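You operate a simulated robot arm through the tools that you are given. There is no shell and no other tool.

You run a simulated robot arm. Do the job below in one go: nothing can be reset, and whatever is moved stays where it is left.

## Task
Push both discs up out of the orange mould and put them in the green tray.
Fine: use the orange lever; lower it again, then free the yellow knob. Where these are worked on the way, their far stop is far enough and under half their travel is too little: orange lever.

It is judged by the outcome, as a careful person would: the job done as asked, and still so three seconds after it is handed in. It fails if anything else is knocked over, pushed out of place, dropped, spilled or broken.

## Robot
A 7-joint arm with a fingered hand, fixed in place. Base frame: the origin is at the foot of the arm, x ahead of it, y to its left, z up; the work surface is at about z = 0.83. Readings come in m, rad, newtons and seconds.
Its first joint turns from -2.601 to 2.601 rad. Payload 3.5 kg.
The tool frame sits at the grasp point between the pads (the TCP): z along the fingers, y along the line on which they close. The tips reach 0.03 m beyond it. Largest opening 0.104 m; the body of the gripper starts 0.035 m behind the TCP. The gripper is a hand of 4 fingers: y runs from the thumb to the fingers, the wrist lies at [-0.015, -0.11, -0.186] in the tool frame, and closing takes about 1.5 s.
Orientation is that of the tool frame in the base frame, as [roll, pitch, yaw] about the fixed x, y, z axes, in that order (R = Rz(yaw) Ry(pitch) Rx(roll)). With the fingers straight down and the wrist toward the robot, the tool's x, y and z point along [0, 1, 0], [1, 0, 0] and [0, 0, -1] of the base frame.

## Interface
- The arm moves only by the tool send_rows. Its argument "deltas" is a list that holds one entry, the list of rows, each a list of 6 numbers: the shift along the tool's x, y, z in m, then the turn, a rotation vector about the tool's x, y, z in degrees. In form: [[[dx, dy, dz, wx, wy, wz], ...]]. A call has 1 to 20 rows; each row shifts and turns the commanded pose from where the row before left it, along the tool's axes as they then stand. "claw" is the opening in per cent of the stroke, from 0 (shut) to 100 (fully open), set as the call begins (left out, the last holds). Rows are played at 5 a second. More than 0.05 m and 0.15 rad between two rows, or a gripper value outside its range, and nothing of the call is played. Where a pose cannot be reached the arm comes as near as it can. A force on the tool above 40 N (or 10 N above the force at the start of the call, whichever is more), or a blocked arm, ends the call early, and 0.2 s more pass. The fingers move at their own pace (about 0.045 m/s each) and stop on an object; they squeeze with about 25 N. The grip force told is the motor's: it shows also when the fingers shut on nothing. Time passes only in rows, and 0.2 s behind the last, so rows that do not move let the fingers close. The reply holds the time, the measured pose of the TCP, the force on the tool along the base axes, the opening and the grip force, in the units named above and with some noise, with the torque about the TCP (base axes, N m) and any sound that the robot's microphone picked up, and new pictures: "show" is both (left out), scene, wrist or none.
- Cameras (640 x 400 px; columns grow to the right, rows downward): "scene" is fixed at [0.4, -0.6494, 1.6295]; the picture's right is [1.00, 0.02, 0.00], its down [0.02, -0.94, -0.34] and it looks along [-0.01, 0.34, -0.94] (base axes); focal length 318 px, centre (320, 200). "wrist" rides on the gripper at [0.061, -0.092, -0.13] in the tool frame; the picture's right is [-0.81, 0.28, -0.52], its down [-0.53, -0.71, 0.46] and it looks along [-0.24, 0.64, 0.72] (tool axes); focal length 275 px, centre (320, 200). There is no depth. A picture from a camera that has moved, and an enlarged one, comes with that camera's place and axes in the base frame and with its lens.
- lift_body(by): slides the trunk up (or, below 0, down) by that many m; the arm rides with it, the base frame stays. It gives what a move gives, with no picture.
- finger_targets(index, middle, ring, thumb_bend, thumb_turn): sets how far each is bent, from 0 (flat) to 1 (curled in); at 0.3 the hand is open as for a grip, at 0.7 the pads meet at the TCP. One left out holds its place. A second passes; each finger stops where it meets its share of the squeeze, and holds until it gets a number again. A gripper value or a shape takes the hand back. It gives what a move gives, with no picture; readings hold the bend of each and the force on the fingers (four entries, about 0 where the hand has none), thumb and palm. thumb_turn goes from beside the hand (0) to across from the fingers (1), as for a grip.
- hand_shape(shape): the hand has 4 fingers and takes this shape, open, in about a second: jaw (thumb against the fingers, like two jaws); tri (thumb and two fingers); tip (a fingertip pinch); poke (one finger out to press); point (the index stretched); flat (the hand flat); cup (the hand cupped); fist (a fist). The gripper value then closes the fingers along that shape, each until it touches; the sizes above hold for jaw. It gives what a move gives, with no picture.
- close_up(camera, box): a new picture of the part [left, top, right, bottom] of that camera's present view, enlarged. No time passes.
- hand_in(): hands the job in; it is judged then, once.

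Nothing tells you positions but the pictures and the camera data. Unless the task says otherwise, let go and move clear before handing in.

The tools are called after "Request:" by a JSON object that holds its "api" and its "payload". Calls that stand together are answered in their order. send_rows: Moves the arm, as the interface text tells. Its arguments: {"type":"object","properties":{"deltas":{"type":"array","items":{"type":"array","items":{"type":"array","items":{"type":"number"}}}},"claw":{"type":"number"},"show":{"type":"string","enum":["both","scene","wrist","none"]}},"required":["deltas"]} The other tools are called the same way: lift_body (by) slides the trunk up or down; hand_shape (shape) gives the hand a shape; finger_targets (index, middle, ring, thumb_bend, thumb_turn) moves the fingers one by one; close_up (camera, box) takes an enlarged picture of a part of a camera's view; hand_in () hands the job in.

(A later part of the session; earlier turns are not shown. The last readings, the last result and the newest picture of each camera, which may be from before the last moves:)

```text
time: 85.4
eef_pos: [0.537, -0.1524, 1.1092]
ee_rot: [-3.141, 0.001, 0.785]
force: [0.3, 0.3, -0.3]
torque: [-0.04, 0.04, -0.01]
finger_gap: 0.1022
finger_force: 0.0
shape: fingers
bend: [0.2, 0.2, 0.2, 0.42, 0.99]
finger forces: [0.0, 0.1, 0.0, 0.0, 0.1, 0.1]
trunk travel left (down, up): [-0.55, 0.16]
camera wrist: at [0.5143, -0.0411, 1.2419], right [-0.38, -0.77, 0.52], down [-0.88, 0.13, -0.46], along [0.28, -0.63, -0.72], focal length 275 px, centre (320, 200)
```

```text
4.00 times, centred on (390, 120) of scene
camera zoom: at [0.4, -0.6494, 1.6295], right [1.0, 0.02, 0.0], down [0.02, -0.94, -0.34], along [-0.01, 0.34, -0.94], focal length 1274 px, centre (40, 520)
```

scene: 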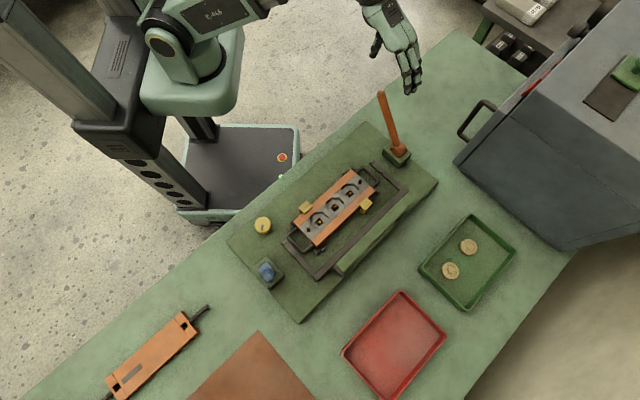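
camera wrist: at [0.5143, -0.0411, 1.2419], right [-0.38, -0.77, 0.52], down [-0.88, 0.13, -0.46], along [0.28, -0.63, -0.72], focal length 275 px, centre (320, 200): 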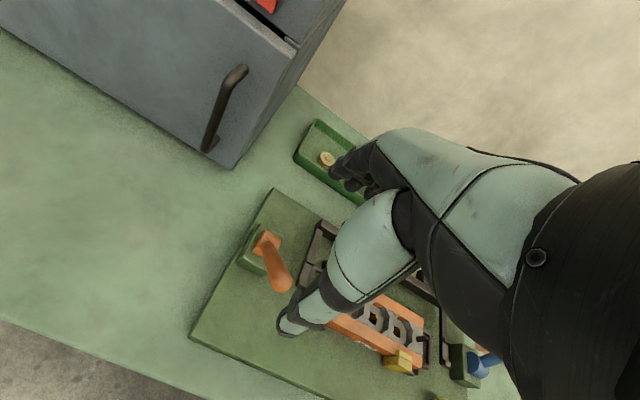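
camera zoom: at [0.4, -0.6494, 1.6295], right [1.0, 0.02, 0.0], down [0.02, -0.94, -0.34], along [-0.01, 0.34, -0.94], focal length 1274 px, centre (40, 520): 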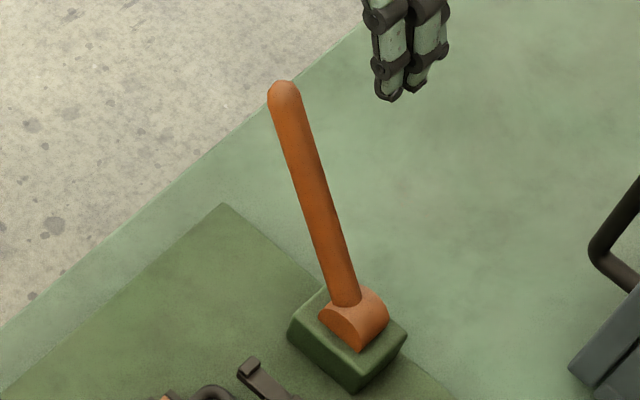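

The lever tip is at about (0.530, -0.158, 1.016). The thumb will come down just on the robot side of it, so I'll lower and check.

Request:
{"api": "send_rows", "payload": {"deltas": [[[0, -0.003, 0.025, 0, 0, 0], [0, 0, 0.025, 0, 0, 0], [0, 0, 0.025, 0, 0, 0], [0, 0, 0.025, 0, 0, 0], [0, 0, 0, 0, 0, 0]]], "show": "both"}}

Request:
{"api": "close_up", "payload": {"camera": "scene", "box": [350, 70, 430, 170]}}

Request:
{"api": "close_up", "payload": {"camera": "wrist", "box": [200, 140, 420, 360]}}

```text
time: 86.6
eef_pos: [0.5346, -0.1475, 1.0097]
ee_rot: [3.142, 0.001, 0.787]
force: [-0.7, -0.7, 0.0]
torque: [0.02, -0.02, 0.01]
finger_gap: 0.1023
finger_force: 0.0
shape: fingers
bend: [0.2, 0.2, 0.2, 0.42, 0.99]
finger forces: [0.0, 0.0, 0.0, 0.0, 0.0, 0.0]
trunk travel left (down, up): [-0.55, 0.16]
camera wrist: at [0.5121, -0.0382, 1.1424], right [-0.38, -0.77, 0.52], down [-0.88, 0.13, -0.46], along [0.28, -0.63, -0.72], focal length 275 px, centre (320, 200)
```

scene: 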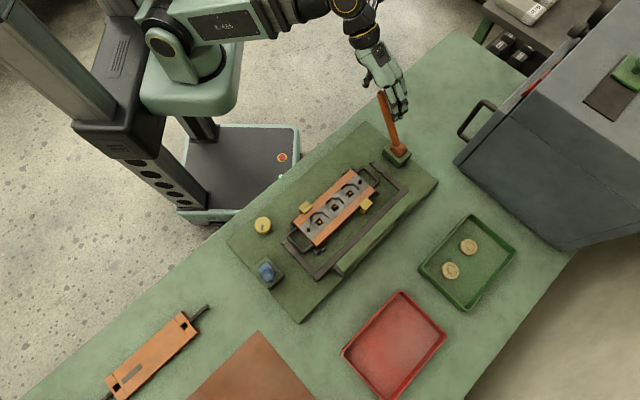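
wrist: 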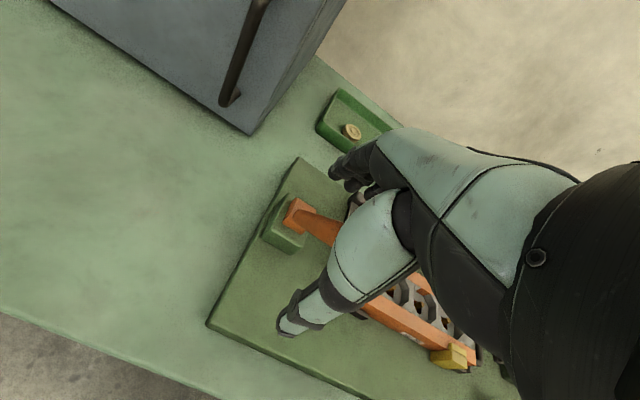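

```text
4.00 times, centred on (390, 120) of scene
camera zoom: at [0.4, -0.6494, 1.6295], right [1.0, 0.02, 0.0], down [0.02, -0.94, -0.34], along [-0.01, 0.34, -0.94], focal length 1274 px, centre (40, 520)
```

zoom: 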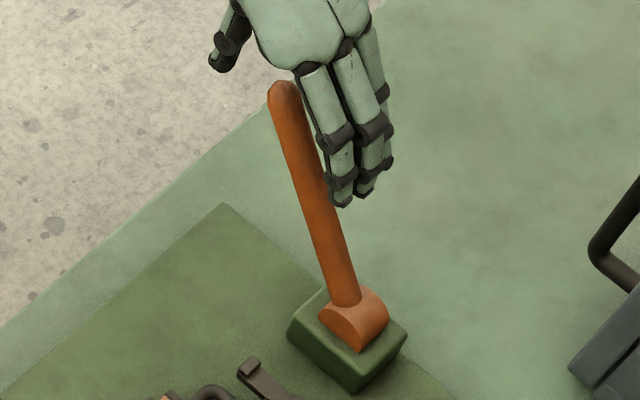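

```text
1.82 times, centred on (310, 250) of wrist
camera zoom: at [0.5121, -0.0382, 1.1424], right [-0.38, -0.77, 0.52], down [-0.88, 0.13, -0.46], along [0.28, -0.63, -0.72], focal length 500 px, centre (338, 109)
```

zoom: 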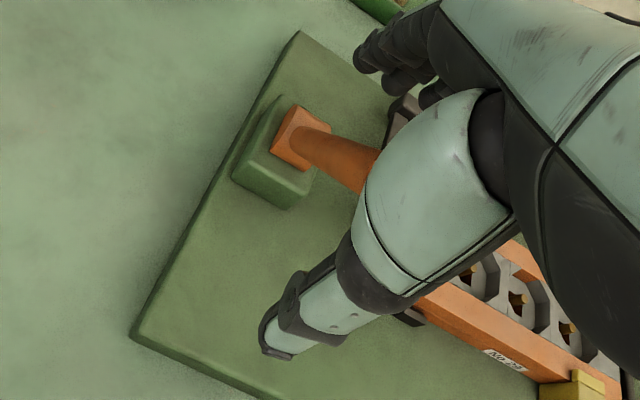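

The thumb lines up with the handle along the push direction. I'll push away from the robot in small steps, rising slightly to follow the arc.

Request:
{"api": "send_rows", "payload": {"deltas": [[[0, 0.01, -0.002, 0, 0, 0], [0, 0.01, -0.002, 0, 0, 0], [0, 0.01, -0.002, 0, 0, 0], [0, 0.01, -0.002, 0, 0, 0], [0, 0.01, -0.002, 0, 0, 0], [0, 0.01, -0.002, 0, 0, 0]]], "show": "scene"}}

Request:
{"api": "close_up", "payload": {"camera": "scene", "box": [350, 70, 450, 170]}}

```text
time: 88.0
eef_pos: [0.5781, -0.1893, 1.0234]
ee_rot: [-3.14, 0.0, 0.786]
force: [0.5, 2.8, 0.6]
torque: [0.03, -0.02, -0.12]
finger_gap: 0.106
finger_force: 1.2
shape: fingers
bend: [0.2, 0.2, 0.2, 0.4, 0.97]
finger forces: [0.0, 0.0, 0.0, 0.1, 3.2, 0.0]
trunk travel left (down, up): [-0.55, 0.16]
```

scene: 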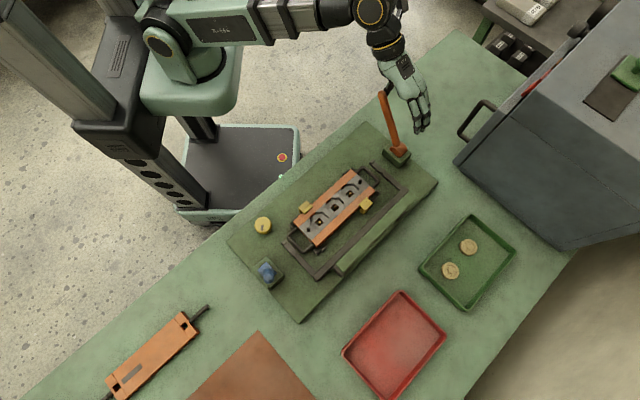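

```text
4.00 times, centred on (400, 120) of scene
camera zoom: at [0.4, -0.6494, 1.6295], right [1.0, 0.02, 0.0], down [0.02, -0.94, -0.34], along [-0.01, 0.34, -0.94], focal length 1274 px, centre (0, 520)
```

zoom: 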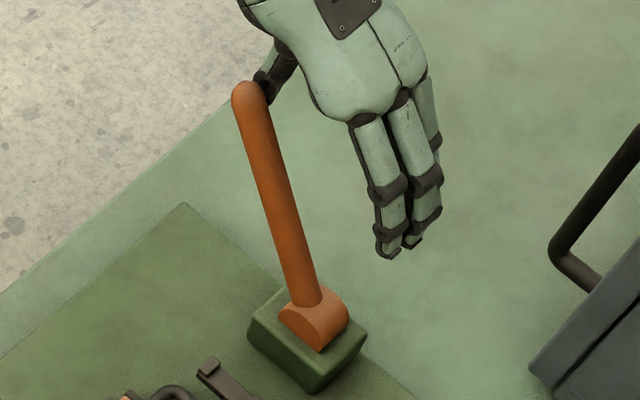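

The thumb is catching the handle off-centre and sliding to one side. I'll back off, shift 14 mm along the lever's axis and push again.

Request:
{"api": "send_rows", "payload": {"deltas": [[[0, -0.012, 0, 0, 0, 0], [0, -0.012, 0, 0, 0, 0], [-0.007, 0, 0, 0, 0, 0], [-0.007, 0, 0, 0, 0, 0], [0, 0.006, 0, 0, 0, 0], [0, 0.006, 0, 0, 0, 0], [0, 0.006, 0, 0, 0, 0], [0, 0.006, 0, 0, 0, 0]]], "show": "none"}}

Request:
{"api": "close_up", "payload": {"camera": "scene", "box": [350, 70, 450, 170]}}

```text
time: 89.8
eef_pos: [0.566, -0.1984, 1.0231]
ee_rot: [3.141, -0.001, 0.784]
force: [-7.4, 8.3, 14.7]
torque: [0.56, 0.51, -0.05]
finger_gap: 0.1185
finger_force: 8.4
shape: fingers
bend: [0.2, 0.2, 0.2, 0.33, 0.98]
finger forces: [0.0, 0.0, 0.1, 0.0, 17.8, 0.2]
trunk travel left (down, up): [-0.55, 0.16]
```

```text
4.00 times, centred on (400, 120) of scene
camera zoom: at [0.4, -0.6494, 1.6295], right [1.0, 0.02, 0.0], down [0.02, -0.94, -0.34], along [-0.01, 0.34, -0.94], focal length 1274 px, centre (0, 520)
```

zoom: 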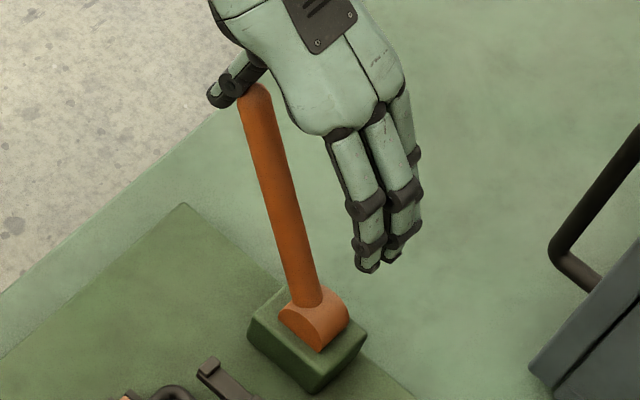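

The thumb is now centred but pressing down on the end of the handle. I'll back off and lower so the thumb hooks lower on the handle, then pinch it, which tends to bring it upright.

Request:
{"api": "send_rows", "payload": {"deltas": [[[0, -0.012, 0, 0, 0, 0], [0, -0.012, 0, 0, 0, 0], [0, -0.006, 0, 0, 0, 0], [0, 0, 0.01, 0, 0, 0], [0, 0, 0.01, 0, 0, 0], [0, 0, 0, 0, 0, 0]]], "show": "none"}}

Request:
{"api": "close_up", "payload": {"camera": "scene", "box": [350, 70, 450, 170]}}

```text
time: 91.2
eef_pos: [0.5463, -0.1797, 1.0024]
ee_rot: [3.142, -0.001, 0.783]
force: [-0.2, -0.5, -0.1]
torque: [-0.03, 0.02, -0.03]
finger_gap: 0.1031
finger_force: 0.1
shape: fingers
bend: [0.2, 0.2, 0.2, 0.42, 0.99]
finger forces: [0.1, 0.0, 0.0, 0.0, 0.0, 0.1]
trunk travel left (down, up): [-0.55, 0.16]
```

```text
4.00 times, centred on (400, 120) of scene
camera zoom: at [0.4, -0.6494, 1.6295], right [1.0, 0.02, 0.0], down [0.02, -0.94, -0.34], along [-0.01, 0.34, -0.94], focal length 1274 px, centre (0, 520)
```

zoom: 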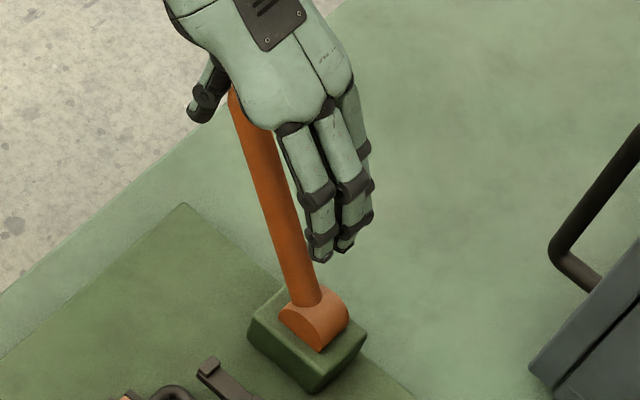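

The handle end is between thumb and palm. I'll curl the thumb in under the handle and bring the fingers up on the other side.

Request:
{"api": "finger_targets", "payload": {"index": 0.4, "middle": 0.4, "ring": 0.4, "thumb_bend": 0.6}}

Request:
{"api": "close_up", "payload": {"camera": "scene", "box": [350, 70, 450, 170]}}

Request:
{"api": "close_up", "payload": {"camera": "wrist", "box": [200, 140, 420, 360]}}

```text
time: 92.2
eef_pos: [0.5455, -0.18, 1.0025]
ee_rot: [3.141, 0.001, 0.785]
force: [-3.8, 3.0, 2.8]
torque: [0.02, 0.02, 0.03]
finger_gap: 0.0565
finger_force: 2.0
shape: fingers
bend: [0.4, 0.4, 0.4, 0.58, 1.0]
finger forces: [0.1, 0.0, 0.0, 0.1, 4.3, 0.0]
trunk travel left (down, up): [-0.55, 0.16]
```

```text
4.00 times, centred on (400, 120) of scene
camera zoom: at [0.4, -0.6494, 1.6295], right [1.0, 0.02, 0.0], down [0.02, -0.94, -0.34], along [-0.01, 0.34, -0.94], focal length 1274 px, centre (0, 520)
```

zoom: 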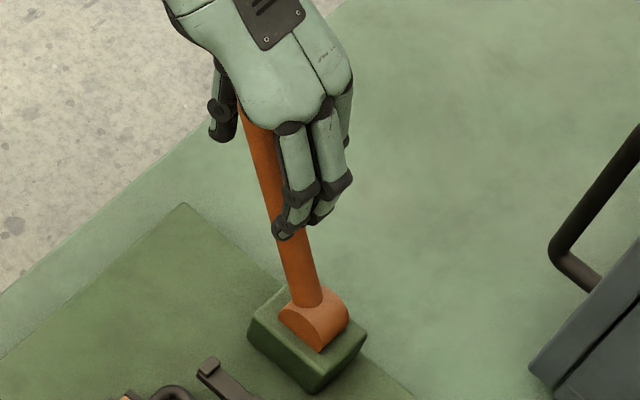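

```text
1.82 times, centred on (310, 250) of wrist
camera zoom: at [0.5233, -0.0697, 1.1345], right [-0.38, -0.77, 0.52], down [-0.88, 0.13, -0.46], along [0.28, -0.63, -0.72], focal length 500 px, centre (338, 109)
```

zoom: 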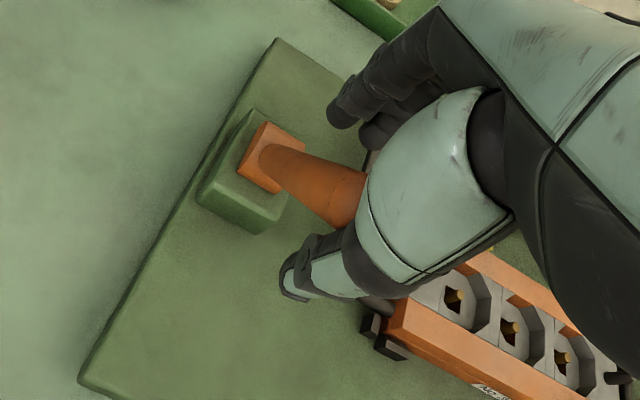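

The thumb now hooks the handle properly and the lever has begun to move. I'll push on away from the robot, rising a little with the arc.

Request:
{"api": "send_rows", "payload": {"deltas": [[[0, 0.008, -0.003, 0, 0, 0], [0, 0.008, -0.003, 0, 0, 0], [0, 0.008, -0.003, 0, 0, 0], [0, 0.008, -0.002, 0, 0, 0]]], "show": "none"}}

Request:
{"api": "close_up", "payload": {"camera": "scene", "box": [350, 70, 450, 170]}}

Request:
{"api": "close_up", "payload": {"camera": "wrist", "box": [200, 140, 420, 360]}}

```text
time: 93.2
eef_pos: [0.5692, -0.2018, 1.0136]
ee_rot: [-3.141, 0.001, 0.786]
force: [-2.2, 0.0, 1.2]
torque: [-0.02, -0.02, 0.02]
finger_gap: 0.0538
finger_force: 0.9
shape: fingers
bend: [0.4, 0.4, 0.4, 0.59, 1.0]
finger forces: [0.0, 0.0, 0.1, 0.0, 1.8, 0.1]
trunk travel left (down, up): [-0.55, 0.16]
```

```text
4.00 times, centred on (400, 120) of scene
camera zoom: at [0.4, -0.6494, 1.6295], right [1.0, 0.02, 0.0], down [0.02, -0.94, -0.34], along [-0.01, 0.34, -0.94], focal length 1274 px, centre (0, 520)
```

zoom: 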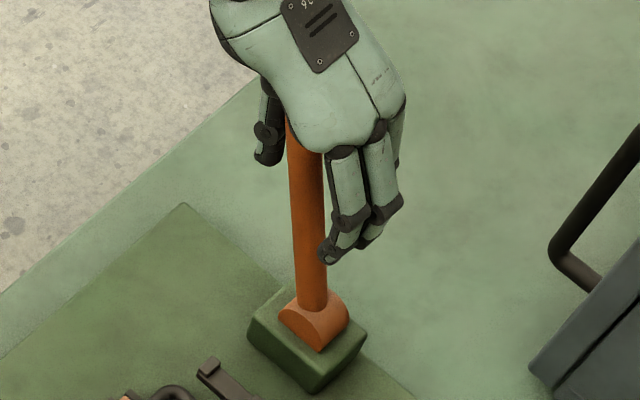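

```text
1.82 times, centred on (310, 250) of wrist
camera zoom: at [0.5466, -0.0917, 1.1449], right [-0.38, -0.77, 0.52], down [-0.88, 0.13, -0.46], along [0.28, -0.63, -0.72], focal length 500 px, centre (338, 109)
```

zoom: 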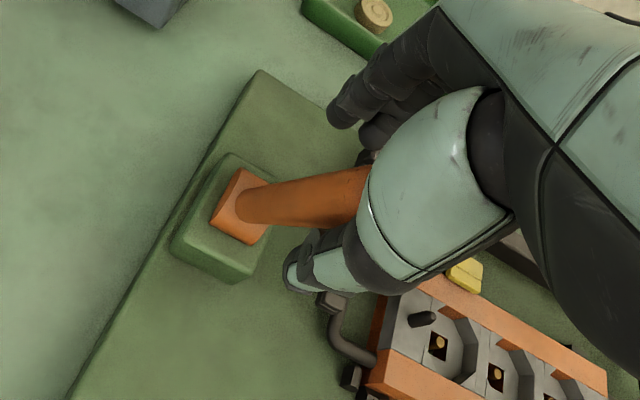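

That works well with little force. I'll continue pushing towards the original position.

Request:
{"api": "send_rows", "payload": {"deltas": [[[0, 0.008, -0.004, 0, 0, 0], [0, 0.008, -0.004, 0, 0, 0], [0, 0.009, -0.003, 0, 0, 0], [0, 0.009, -0.001, 0, 0, 0], [0, 0.009, 0, 0, 0, 0]]], "show": "none"}}

Request:
{"api": "close_up", "payload": {"camera": "scene", "box": [350, 70, 450, 170]}}

```text
time: 94.4
eef_pos: [0.597, -0.232, 1.0252]
ee_rot: [3.14, 0.001, 0.784]
force: [-1.1, 2.0, 0.5]
torque: [0.02, 0.03, 0.02]
finger_gap: 0.0545
finger_force: 0.5
shape: fingers
bend: [0.4, 0.4, 0.4, 0.58, 1.0]
finger forces: [0.0, 0.1, 0.1, 0.0, 1.4, 0.0]
trunk travel left (down, up): [-0.55, 0.16]
```

```text
4.00 times, centred on (400, 120) of scene
camera zoom: at [0.4, -0.6494, 1.6295], right [1.0, 0.02, 0.0], down [0.02, -0.94, -0.34], along [-0.01, 0.34, -0.94], focal length 1274 px, centre (0, 520)
```

zoom: 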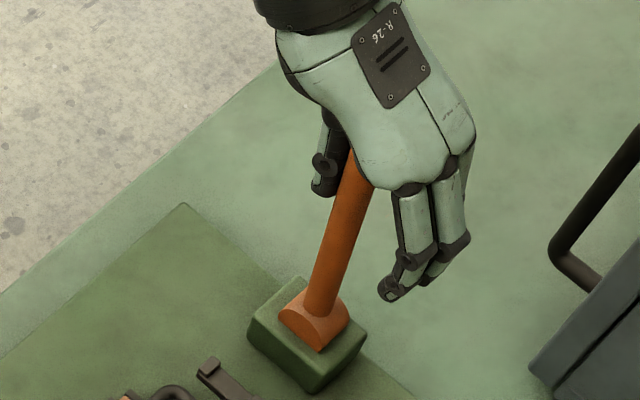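

Request:
{"api": "send_rows", "payload": {"deltas": [[[0, 0.008, 0, 0, 0, 0], [0, 0.008, 0, 0, 0, 0], [0, 0.008, 0, 0, 0, 0], [0, 0.008, 0, 0, 0, 0]]], "show": "none"}}

Request:
{"api": "close_up", "payload": {"camera": "scene", "box": [350, 70, 450, 170]}}

```text
time: 95.4
eef_pos: [0.622, -0.2559, 1.026]
ee_rot: [-3.141, 0.0, 0.785]
force: [-1.3, 0.3, -0.1]
torque: [0.05, 0.02, -0.01]
finger_gap: 0.0542
finger_force: 0.2
shape: fingers
bend: [0.4, 0.4, 0.4, 0.59, 1.0]
finger forces: [0.1, 0.0, 0.0, 0.0, 0.9, 0.1]
trunk travel left (down, up): [-0.55, 0.16]
```

```text
4.00 times, centred on (400, 120) of scene
camera zoom: at [0.4, -0.6494, 1.6295], right [1.0, 0.02, 0.0], down [0.02, -0.94, -0.34], along [-0.01, 0.34, -0.94], focal length 1274 px, centre (0, 520)
```

zoom: 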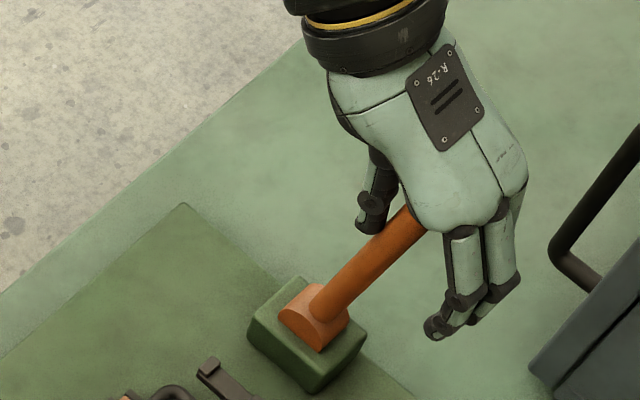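

The lever isn't quite back to its original lean. I'll push on in small steps until it meets its stop.

Request:
{"api": "send_rows", "payload": {"deltas": [[[0, 0.006, 0.0005, 0, 0, 0], [0, 0.006, 0.0005, 0, 0, 0], [0, 0.006, 0.0005, 0, 0, 0]]], "show": "none"}}

Request:
{"api": "close_up", "payload": {"camera": "scene", "box": [350, 70, 450, 170]}}

```text
time: 96.2
eef_pos: [0.6326, -0.2672, 1.0239]
ee_rot: [-3.141, 0.0, 0.785]
force: [-3.2, 3.5, 2.2]
torque: [0.14, 0.12, 0.04]
finger_gap: 0.0597
finger_force: 2.7
shape: fingers
bend: [0.4, 0.4, 0.4, 0.56, 1.0]
finger forces: [0.0, 0.0, 0.0, 0.1, 5.3, 0.1]
trunk travel left (down, up): [-0.55, 0.16]
```

```text
4.00 times, centred on (400, 120) of scene
camera zoom: at [0.4, -0.6494, 1.6295], right [1.0, 0.02, 0.0], down [0.02, -0.94, -0.34], along [-0.01, 0.34, -0.94], focal length 1274 px, centre (0, 520)
```

zoom: 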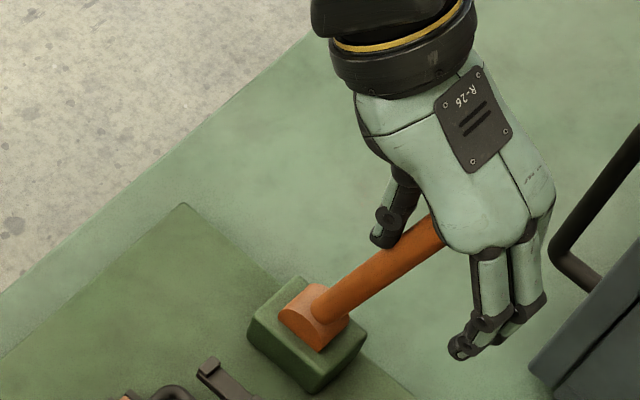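

The force is rising and the handle lean matches the start. One more small push confirms the stop.

Request:
{"api": "send_rows", "payload": {"deltas": [[[0, 0.004, 0, 0, 0, 0], [0, 0.004, 0, 0, 0, 0], [0, 0, 0, 0, 0, 0]]], "show": "none"}}

Request:
{"api": "close_up", "payload": {"camera": "scene", "box": [350, 70, 450, 170]}}

Request:
{"api": "close_up", "payload": {"camera": "scene", "box": [300, 170, 380, 250]}}

```text
time: 97.0
eef_pos: [0.6389, -0.2713, 1.0254]
ee_rot: [-3.14, 0.0, 0.786]
force: [-6.1, 6.1, 3.5]
torque: [0.26, 0.25, 0.03]
finger_gap: 0.066
finger_force: 4.4
shape: fingers
bend: [0.4, 0.4, 0.4, 0.52, 1.0]
finger forces: [0.1, 0.0, 0.1, 0.0, 9.3, 0.1]
trunk travel left (down, up): [-0.55, 0.16]
```

```text
4.00 times, centred on (400, 120) of scene
camera zoom: at [0.4, -0.6494, 1.6295], right [1.0, 0.02, 0.0], down [0.02, -0.94, -0.34], along [-0.01, 0.34, -0.94], focal length 1274 px, centre (0, 520)
```

zoom: 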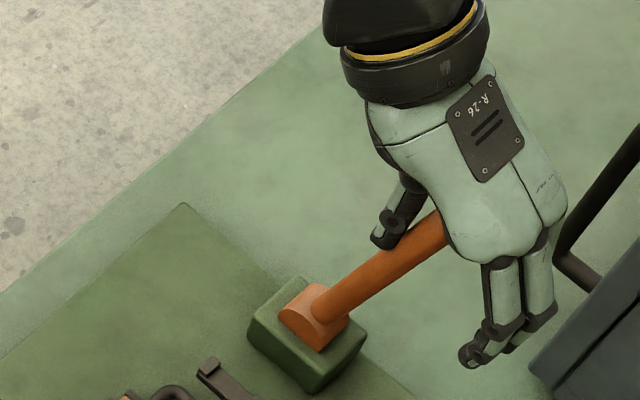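

```text
5.00 times, centred on (340, 210) of scene
camera zoom: at [0.4, -0.6494, 1.6295], right [1.0, 0.02, 0.0], down [0.02, -0.94, -0.34], along [-0.01, 0.34, -0.94], focal length 1592 px, centre (220, 150)
```

zoom: 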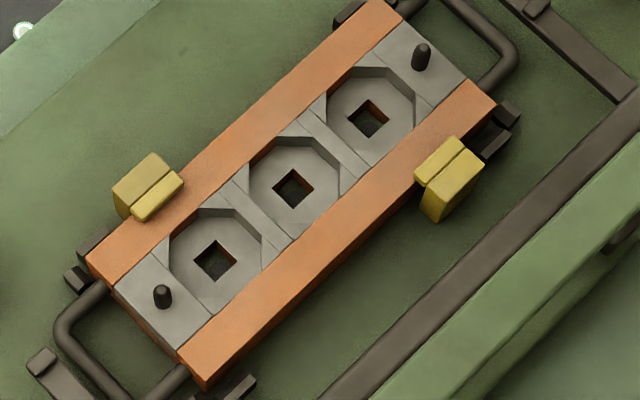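

The ejector pins are down and the lever is back on its original stop. I'll open the thumb off the handle and lift clear.

Request:
{"api": "finger_targets", "payload": {"index": 0.25, "middle": 0.25, "ring": 0.25, "thumb_bend": 0.3}}

Request:
{"api": "send_rows", "payload": {"deltas": [[[0, 0, -0.02, 0, 0, 0], [0, 0, -0.03, 0, 0, 0], [0, 0, -0.03, 0, 0, 0], [0, 0, -0.03, 0, 0, 0], [0, -0.02, -0.02, 0, 0, 0], [0, 0, 0, 0, 0, 0]]], "show": "both"}}

Request:
{"api": "close_up", "payload": {"camera": "scene", "box": [350, 70, 450, 170]}}

Request:
{"api": "close_up", "payload": {"camera": "scene", "box": [240, 200, 290, 250]}}

```text
time: 98.0
eef_pos: [0.6409, -0.2733, 1.0253]
ee_rot: [3.139, 0.0, 0.785]
force: [0.3, 1.2, 0.1]
torque: [0.0, 0.02, 0.0]
finger_gap: 0.1101
finger_force: 0.1
shape: fingers
bend: [0.25, 0.25, 0.25, 0.3, 0.98]
finger forces: [0.1, 0.0, 0.0, 0.1, 0.0, 0.0]
trunk travel left (down, up): [-0.55, 0.16]
```

```text
time: 99.4
eef_pos: [0.6257, -0.2586, 1.1518]
ee_rot: [-3.142, 0.001, 0.785]
force: [0.6, -0.1, 0.0]
torque: [0.03, 0.01, 0.01]
finger_gap: 0.11
finger_force: 0.1
shape: fingers
bend: [0.25, 0.25, 0.25, 0.3, 0.98]
finger forces: [0.0, 0.0, 0.0, 0.0, 0.1, 0.0]
trunk travel left (down, up): [-0.55, 0.16]
camera wrist: at [0.6037, -0.1496, 1.285], right [-0.38, -0.77, 0.52], down [-0.88, 0.13, -0.45], along [0.28, -0.63, -0.72], focal length 275 px, centre (320, 200)
```

scene: 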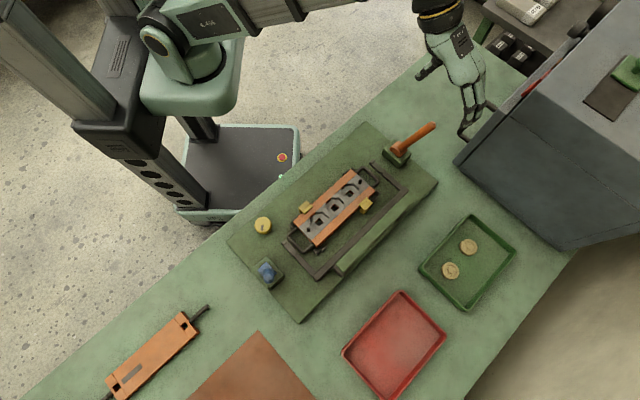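
wrist: 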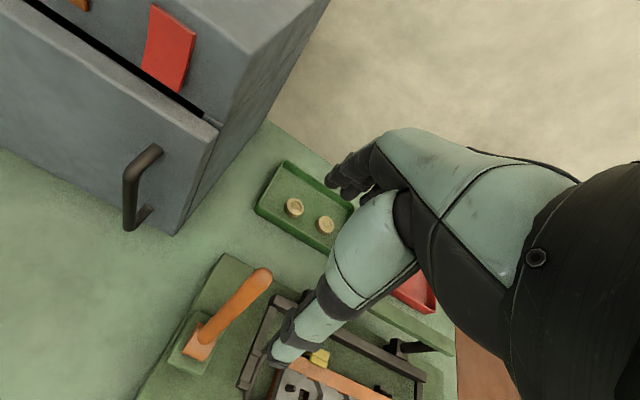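

```text
4.00 times, centred on (400, 120) of scene
camera zoom: at [0.4, -0.6494, 1.6295], right [1.0, 0.02, 0.0], down [0.02, -0.94, -0.34], along [-0.01, 0.34, -0.94], focal length 1274 px, centre (0, 520)
```

zoom: 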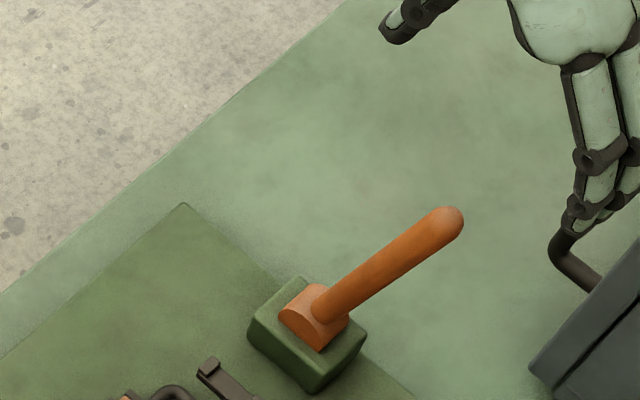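

```text
8.00 times, centred on (265, 225) of scene
camera zoom: at [0.4, -0.6494, 1.6295], right [1.0, 0.02, 0.0], down [0.02, -0.94, -0.34], along [-0.01, 0.34, -0.94], focal length 2547 px, centre (760, 0)
```

zoom: 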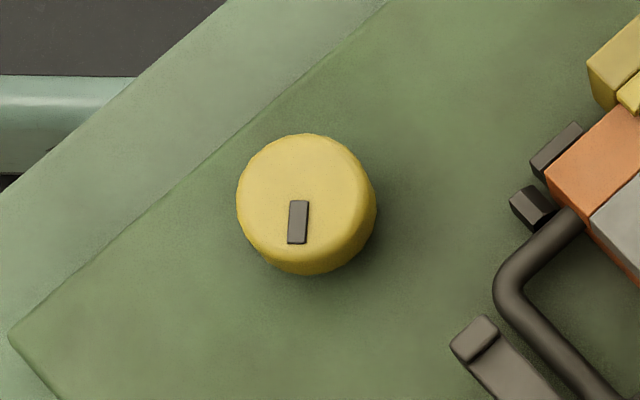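

The lever is back in its original position, and the ejector is down. Next is the yellow knob at about (0.255, -0.442). It's close to the robot, so I'll turn the hand (yaw 135°) to put the wrist to the side, clear of the blue lever.

Request:
{"api": "send_rows", "payload": {"deltas": [[[0, 0, 0, 0, 0, -7.5], [0, 0, 0, 0, 0, -7.5], [0, 0, 0, 0, 0, -7.5], [0, 0, 0, 0, 0, -7.5], [0, 0, 0, 0, 0, -7.5], [0, 0, 0, 0, 0, -7.5], [0, 0, 0, 0, 0, -7.5], [0, 0, 0, 0, 0, -7.5], [0, 0, 0, 0, 0, -7.5], [0, 0, 0, 0, 0, -7.5], [0, 0, 0, 0, 0, -7.5], [0, 0, 0, 0, 0, -7.5], [0, 0, 0, 0, 0, 0]]], "show": "scene"}}

```text
time: 102.2
eef_pos: [0.6264, -0.2594, 1.1542]
ee_rot: [3.141, 0.0, 2.358]
force: [-0.2, -0.4, 0.5]
torque: [0.0, 0.02, -0.01]
finger_gap: 0.1104
finger_force: 0.1
shape: fingers
bend: [0.25, 0.25, 0.25, 0.3, 0.98]
finger forces: [0.1, 0.1, 0.0, 0.0, 0.1, 0.1]
trunk travel left (down, up): [-0.55, 0.16]
```

scene: 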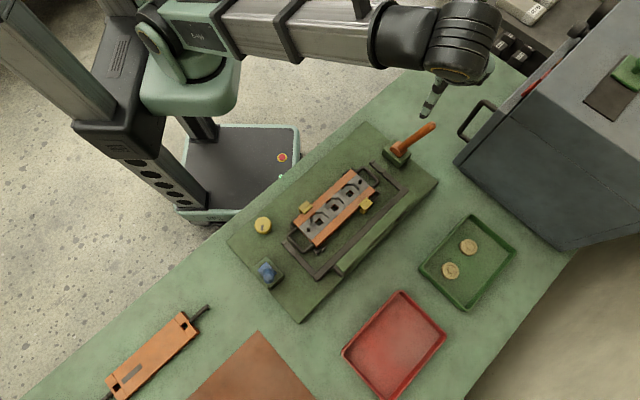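

Request:
{"api": "send_rows", "payload": {"deltas": [[[0.0121, -0.0356, 0, 0, 0, 0], [0.0121, -0.0356, 0, 0, 0, 0], [0.0121, -0.0356, 0, 0, 0, 0], [0.0121, -0.0356, 0, 0, 0, 0], [0.0121, -0.0356, 0, 0, 0, 0], [0.0121, -0.0356, 0, 0, 0, 0], [0.0121, -0.0356, 0, 0, 0, 0], [0.0121, -0.0356, 0, 0, 0, 0], [0.0121, -0.0356, 0, 0, 0, 0], [0.0121, -0.0356, 0, 0, 0, 0], [0.0121, -0.0356, 0, 0, 0, 0], [0, 0, 0, 0, 0, 0]]], "show": "both"}}

```text
time: 102.7
eef_pos: [0.5899, -0.2772, 1.1536]
ee_rot: [3.139, 0.001, 2.349]
force: [16.7, -20.1, 15.9]
torque: [2.41, 4.31, 2.84]
finger_gap: 0.1103
finger_force: 0.1
shape: fingers
bend: [0.25, 0.25, 0.25, 0.3, 0.98]
finger forces: [0.0, 0.0, 0.0, 0.0, 0.0, 0.0]
trunk travel left (down, up): [-0.55, 0.16]
stopped in row 2: the force on the tool passed its limit at 95 N (the readings are from after the stop); the commanded pose is now the measured one
camera wrist: at [0.4806, -0.2974, 1.2852], right [0.76, -0.38, 0.52], down [-0.13, -0.88, -0.46], along [0.63, 0.28, -0.72], focal length 275 px, centre (320, 200)
```

scene: 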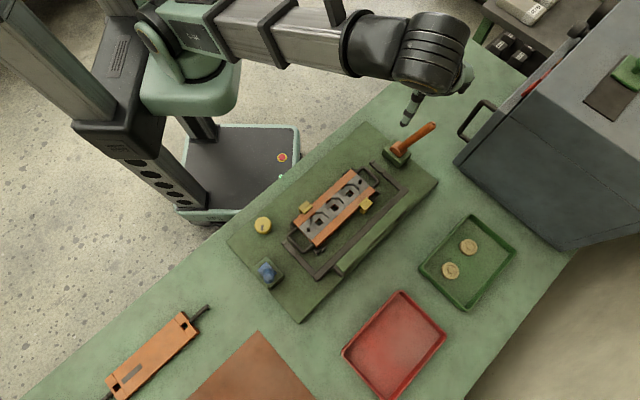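
wrist: 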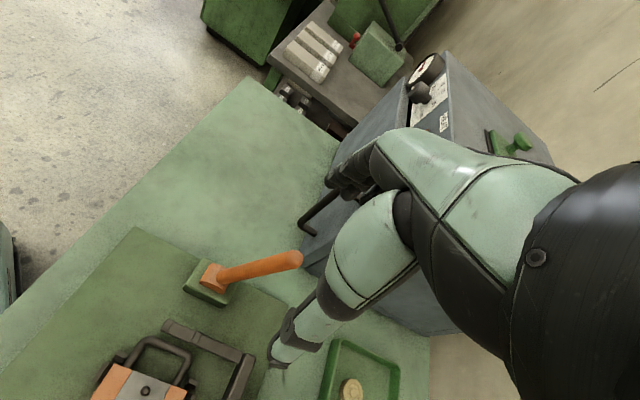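

The hand hit the robot's own folded forearm, with nothing on the table touched. That orientation is no good this close in, so I'll reverse the move, turn the hand back and raise the trunk to reach the knob from above.

Request:
{"api": "send_rows", "payload": {"deltas": [[[-0.006, 0.018, 0, 0, 0, 0], [-0.006, 0.018, 0, 0, 0, 0], [-0.003, 0.009, 0, 0, 0, 0], [0, 0, 0, 0, 0, 7.5], [0, 0, 0, 0, 0, 7.5], [0, 0, 0, 0, 0, 7.5], [0, 0, 0, 0, 0, 7.5], [0, 0, 0, 0, 0, 7.5], [0, 0, 0, 0, 0, 7.5], [0, 0, 0, 0, 0, 7.5], [0, 0, 0, 0, 0, 7.5], [0, 0, 0, 0, 0, 7.5], [0, 0, 0, 0, 0, 7.5], [0, 0, 0, 0, 0, 7.5], [0, 0, 0, 0, 0, 7.0], [0, 0, 0, 0, 0, 0]]], "show": "scene"}}

Request:
{"api": "lift_body", "payload": {"by": 0.15}}

Request:
{"api": "close_up", "payload": {"camera": "scene", "box": [220, 80, 460, 320]}}

```text
time: 103.0
eef_pos: [0.5929, -0.277, 1.1534]
ee_rot: [3.139, 0.001, 2.352]
force: [9.6, -1.7, 2.3]
torque: [0.16, 1.53, 0.32]
finger_gap: 0.1102
finger_force: 0.1
shape: fingers
bend: [0.25, 0.25, 0.25, 0.3, 0.98]
finger forces: [0.0, 0.0, 0.0, 0.0, 0.0, 0.0]
trunk travel left (down, up): [-0.55, 0.16]
stopped in row 1: the force on the tool passed its limit at 52 N (the readings are from after the stop); the commanded pose is now the measured one
```

scene: 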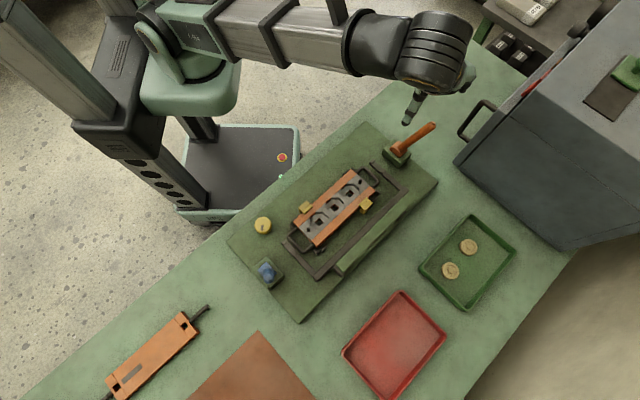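

```text
time: 104.7
eef_pos: [0.5936, -0.2763, 1.3043]
ee_rot: [3.139, 0.003, 2.351]
force: [7.5, -7.0, 4.9]
torque: [0.83, 1.8, 1.03]
finger_gap: 0.1103
finger_force: 0.1
shape: fingers
bend: [0.25, 0.25, 0.25, 0.3, 0.98]
finger forces: [0.0, 0.1, 0.1, 0.0, 0.0, 0.0]
trunk travel left (down, up): [-0.7, 0.01]
```

```text
1.67 times, centred on (340, 200) of scene
camera zoom: at [0.4, -0.6494, 1.6295], right [1.0, 0.02, 0.0], down [0.02, -0.94, -0.34], along [-0.01, 0.34, -0.94], focal length 531 px, centre (287, 200)
```

zoom: 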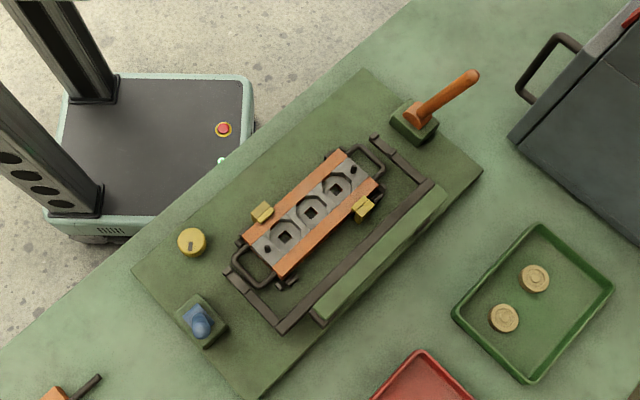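

The table is undisturbed and the trunk is up, but the hand still lightly touches the forearm. I'll move it along the direction of that contact force, outward and up, in small steps.

Request:
{"api": "send_rows", "payload": {"deltas": [[[-0.003, 0, -0.002, 0, 0, 0], [-0.004, 0, -0.002, 0, 0, 0], [-0.005, 0, -0.002, 0, 0, 0], [-0.005, 0, -0.002, 0, 0, 0]]], "show": "scene"}}

```text
time: 105.7
eef_pos: [0.6051, -0.2887, 1.3129]
ee_rot: [3.139, 0.001, 2.351]
force: [27.6, -6.3, 13.2]
torque: [0.56, 5.37, 1.3]
finger_gap: 0.1103
finger_force: 0.1
shape: fingers
bend: [0.25, 0.25, 0.25, 0.3, 0.98]
finger forces: [0.0, 0.1, 0.1, 0.0, 0.0, 0.0]
trunk travel left (down, up): [-0.7, 0.01]
```

scene: 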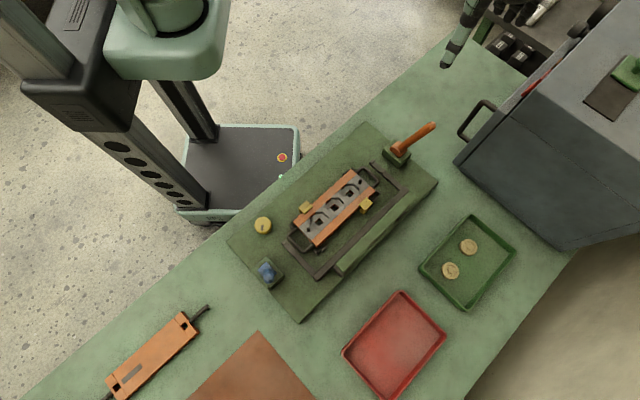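

The contact is at the wrist, so it depends on the hand's angle to the forearm rather than on position. I'll rotate the hand back in small turns to relieve it.

Request:
{"api": "send_rows", "payload": {"deltas": [[[0, 0, 0, 0, 0, 1.5], [0, 0, 0, 0, 0, 2.0], [0, 0, 0, 0, 0, 2.5], [0, 0, 0, 0, 0, 3.0]]], "show": "none"}}

```text
time: 106.0
eef_pos: [0.6048, -0.2886, 1.3122]
ee_rot: [3.141, 0.002, 2.345]
force: [10.4, -2.7, 4.1]
torque: [0.34, 1.94, 0.53]
finger_gap: 0.1103
finger_force: 0.1
shape: fingers
bend: [0.25, 0.25, 0.25, 0.3, 0.98]
finger forces: [0.0, 0.1, 0.0, 0.1, 0.0, 0.0]
trunk travel left (down, up): [-0.7, 0.01]
stopped in row 1: the force on the tool passed its limit at 51 N (the readings are from after the stop); the commanded pose is now the measured one
```

Request:
{"api": "send_rows", "payload": {"deltas": [[[0, 0, 0, 0, 0, 0.5], [0, 0, 0, 0, 0, 0.8], [0, 0, 0, 0, 0, 1.0], [0, 0, 0, 0, 0, 1.0], [0, 0, 0, 0, 0, 1.0]]], "show": "none"}}

```text
time: 107.2
eef_pos: [0.6032, -0.2888, 1.3123]
ee_rot: [3.141, 0.003, 2.273]
force: [-0.5, 0.3, 0.1]
torque: [-0.02, 0.02, -0.01]
finger_gap: 0.1104
finger_force: 0.1
shape: fingers
bend: [0.25, 0.25, 0.25, 0.3, 0.98]
finger forces: [0.1, 0.0, 0.1, 0.1, 0.0, 0.1]
trunk travel left (down, up): [-0.7, 0.01]
```

The hand is free again. I'll turn it back to its usual orientation up here, then approach the knob from above with the trunk raised.

Request:
{"api": "send_rows", "payload": {"deltas": [[[0, 0, 0, 0, 0, 4], [0, 0, 0, 0, 0, 7.4], [0, 0, 0, 0, 0, 7.4], [0, 0, 0, 0, 0, 7.4], [0, 0, 0, 0, 0, 7.4], [0, 0, 0, 0, 0, 7.4], [0, 0, 0, 0, 0, 7.4], [0, 0, 0, 0, 0, 7.4], [0, 0, 0, 0, 0, 7.4], [0, 0, 0, 0, 0, 7.4], [0, 0, 0, 0, 0, 7.4], [0, 0, 0, 0, 0, 7.4], [0, 0, 0, 0, 0, 0]]], "show": "scene"}}

```text
time: 110.0
eef_pos: [0.6038, -0.2882, 1.3121]
ee_rot: [3.141, 0.0, 0.78]
force: [0.5, 0.1, 0.1]
torque: [0.03, 0.01, 0.01]
finger_gap: 0.1103
finger_force: 0.0
shape: fingers
bend: [0.25, 0.25, 0.25, 0.3, 0.98]
finger forces: [0.0, 0.1, 0.1, 0.0, 0.0, 0.0]
trunk travel left (down, up): [-0.7, 0.01]
```

scene: 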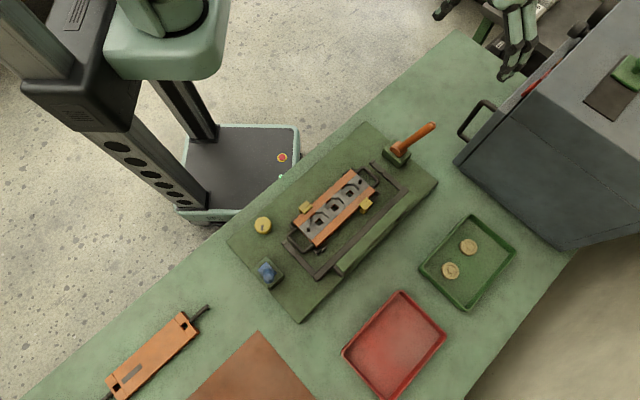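

Request:
{"api": "send_rows", "payload": {"deltas": [[[0, 0, 0, 0, 0, 7.35], [0, 0, 0, 0, 0, 7.35], [-0.0379, -0.0041, 0.01, 0, 0, 0], [-0.0379, -0.0041, 0.01, 0, 0, 0], [-0.0379, -0.0041, 0.01, 0, 0, 0], [-0.0379, -0.0041, 0.01, 0, 0, 0], [-0.0379, -0.0041, 0.01, 0, 0, 0], [-0.0379, -0.0041, 0.01, 0, 0, 0], [-0.0379, -0.0041, 0.01, 0, 0, 0], [-0.0379, -0.0041, 0.01, 0, 0, 0], [0, 0, 0, 0, 0, 0]]], "show": "both"}}

```text
time: 112.4
eef_pos: [0.3246, -0.4124, 1.2291]
ee_rot: [3.14, 0.0, 0.526]
force: [0.0, -0.3, 0.3]
torque: [0.01, 0.02, -0.03]
finger_gap: 0.1105
finger_force: 0.2
shape: fingers
bend: [0.25, 0.25, 0.25, 0.3, 0.98]
finger forces: [0.1, 0.1, 0.0, 0.1, 0.1, 0.0]
trunk travel left (down, up): [-0.7, 0.01]
camera wrist: at [0.3313, -0.3009, 1.3615], right [-0.56, -0.64, 0.52], down [-0.82, 0.35, -0.46], along [0.11, -0.68, -0.72], focal length 275 px, centre (320, 200)
```

scene: 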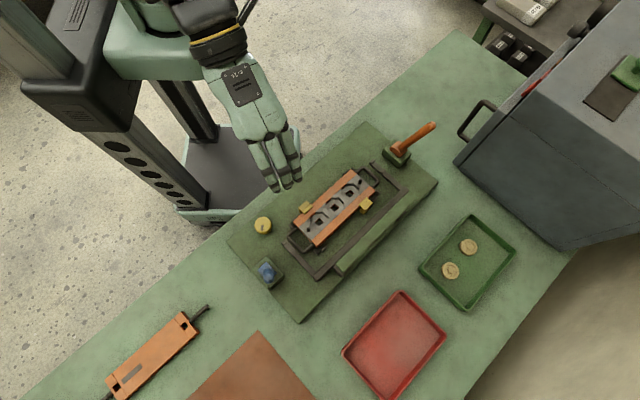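
wrist: 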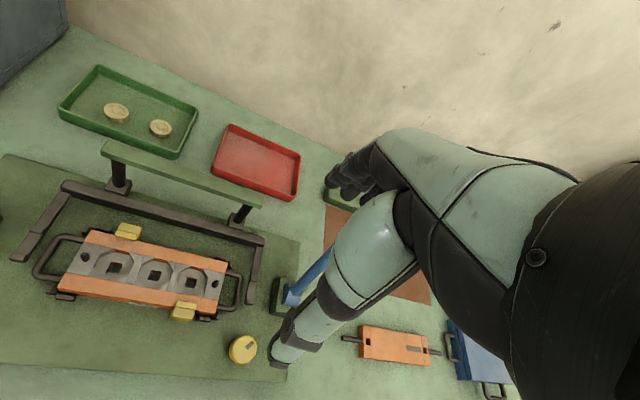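

With the trunk raised the near reach is fine, and the knob shows at the bottom of the wrist view. I'll zoom in on it.

Request:
{"api": "close_up", "payload": {"camera": "wrist", "box": [170, 280, 310, 400]}}

Request:
{"api": "close_up", "payload": {"camera": "scene", "box": [240, 200, 290, 250]}}

```text
3.33 times, centred on (240, 340) of wrist
camera zoom: at [0.3313, -0.3009, 1.3615], right [-0.56, -0.64, 0.52], down [-0.82, 0.35, -0.46], along [0.11, -0.68, -0.72], focal length 918 px, centre (587, -267)
```

zoom: 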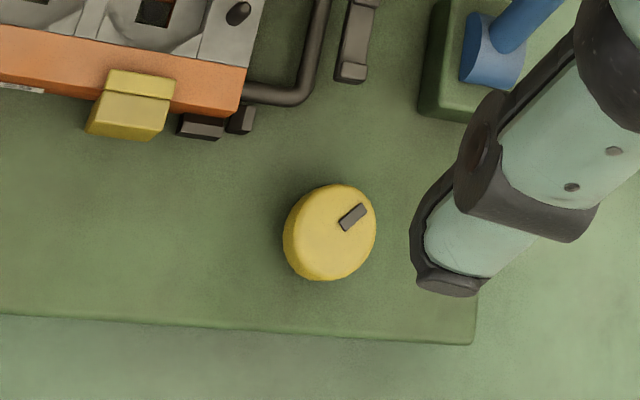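

```text
8.00 times, centred on (265, 225) of scene
camera zoom: at [0.4, -0.6494, 1.6295], right [1.0, 0.02, 0.0], down [0.02, -0.94, -0.34], along [-0.01, 0.34, -0.94], focal length 2547 px, centre (760, 0)
```

zoom: 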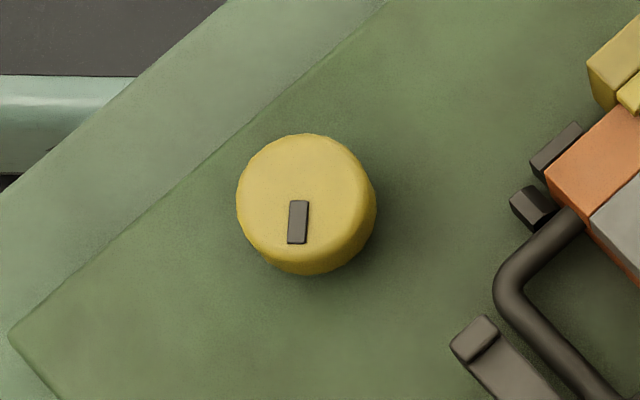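

The knob's top centre is at (0.252, -0.441, 0.865) and it's about 43 mm wide, with its mark pointing towards -y. I'll fold the ring finger away and check the hand shape before going down.

Request:
{"api": "finger_targets", "payload": {"index": 0.43, "middle": 0.43, "ring": 1.0, "thumb_bend": 0.43, "thumb_turn": 1.0}}

Request:
{"api": "send_rows", "payload": {"deltas": [[[0, 0, 0, 0, 0, 7.5], [0, 0, 0, 0, 0, 7.5], [0, 0, 0, 0, 0, 7.5], [0, 0, 0, 0, 0, 7.5], [0, 0, 0, 0, 0, 7.5], [0, 0, 0, 0, 0, 7.5], [0, 0, 0, 0, 0, 0]]], "show": "both"}}

Request:
{"api": "close_up", "payload": {"camera": "scene", "box": [190, 50, 330, 240]}}

```text
time: 113.4
eef_pos: [0.3251, -0.4118, 1.2295]
ee_rot: [3.14, 0.001, 0.525]
force: [-0.2, 0.7, 0.1]
torque: [-0.02, 0.0, 0.04]
finger_gap: 0.0708
finger_force: 0.1
shape: fingers
bend: [0.43, 0.43, 1.0, 0.43, 0.99]
finger forces: [0.0, 0.1, 0.0, 0.0, 0.1, 0.0]
trunk travel left (down, up): [-0.7, 0.01]
```

```text
time: 115.0
eef_pos: [0.3246, -0.4123, 1.2312]
ee_rot: [-3.14, -0.003, -0.262]
force: [-0.3, -0.2, 0.6]
torque: [0.02, 0.01, 0.01]
finger_gap: 0.0707
finger_force: 0.0
shape: fingers
bend: [0.43, 0.43, 1.0, 0.43, 0.99]
finger forces: [0.0, 0.0, 0.1, 0.1, 0.0, 0.1]
trunk travel left (down, up): [-0.7, 0.01]
camera wrist: at [0.4074, -0.3374, 1.3633], right [-0.85, -0.06, 0.52], down [-0.33, 0.83, -0.46], along [-0.4, -0.56, -0.72], focal length 275 px, centre (320, 200)
```

scene: 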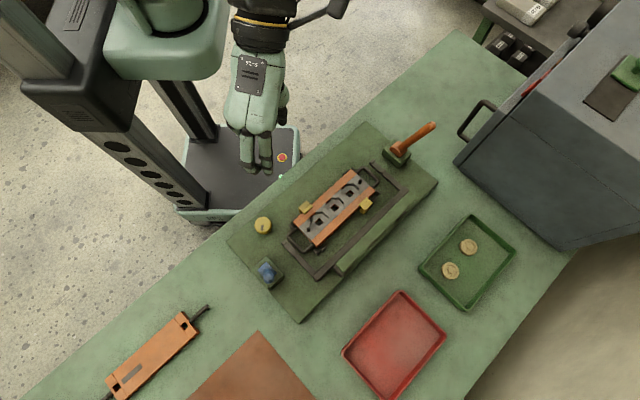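
wrist: 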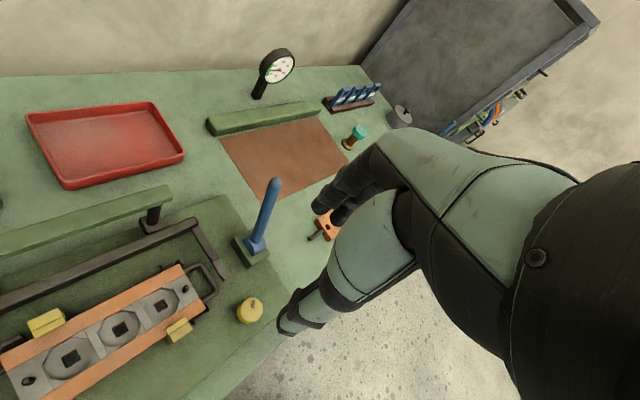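

```text
2.11 times, centred on (260, 145) of scene
camera zoom: at [0.4, -0.6494, 1.6295], right [1.0, 0.02, 0.0], down [0.02, -0.94, -0.34], along [-0.01, 0.34, -0.94], focal length 670 px, centre (446, 316)
```

zoom: 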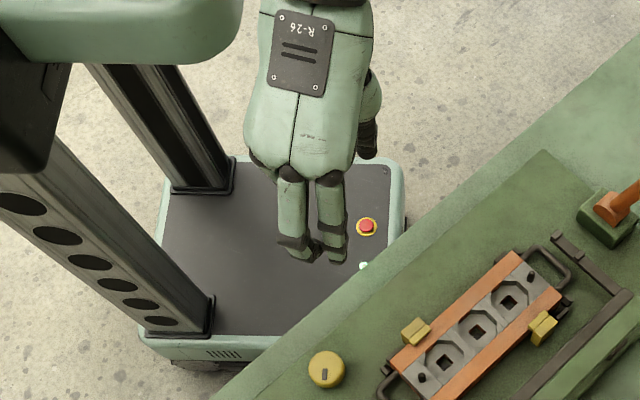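

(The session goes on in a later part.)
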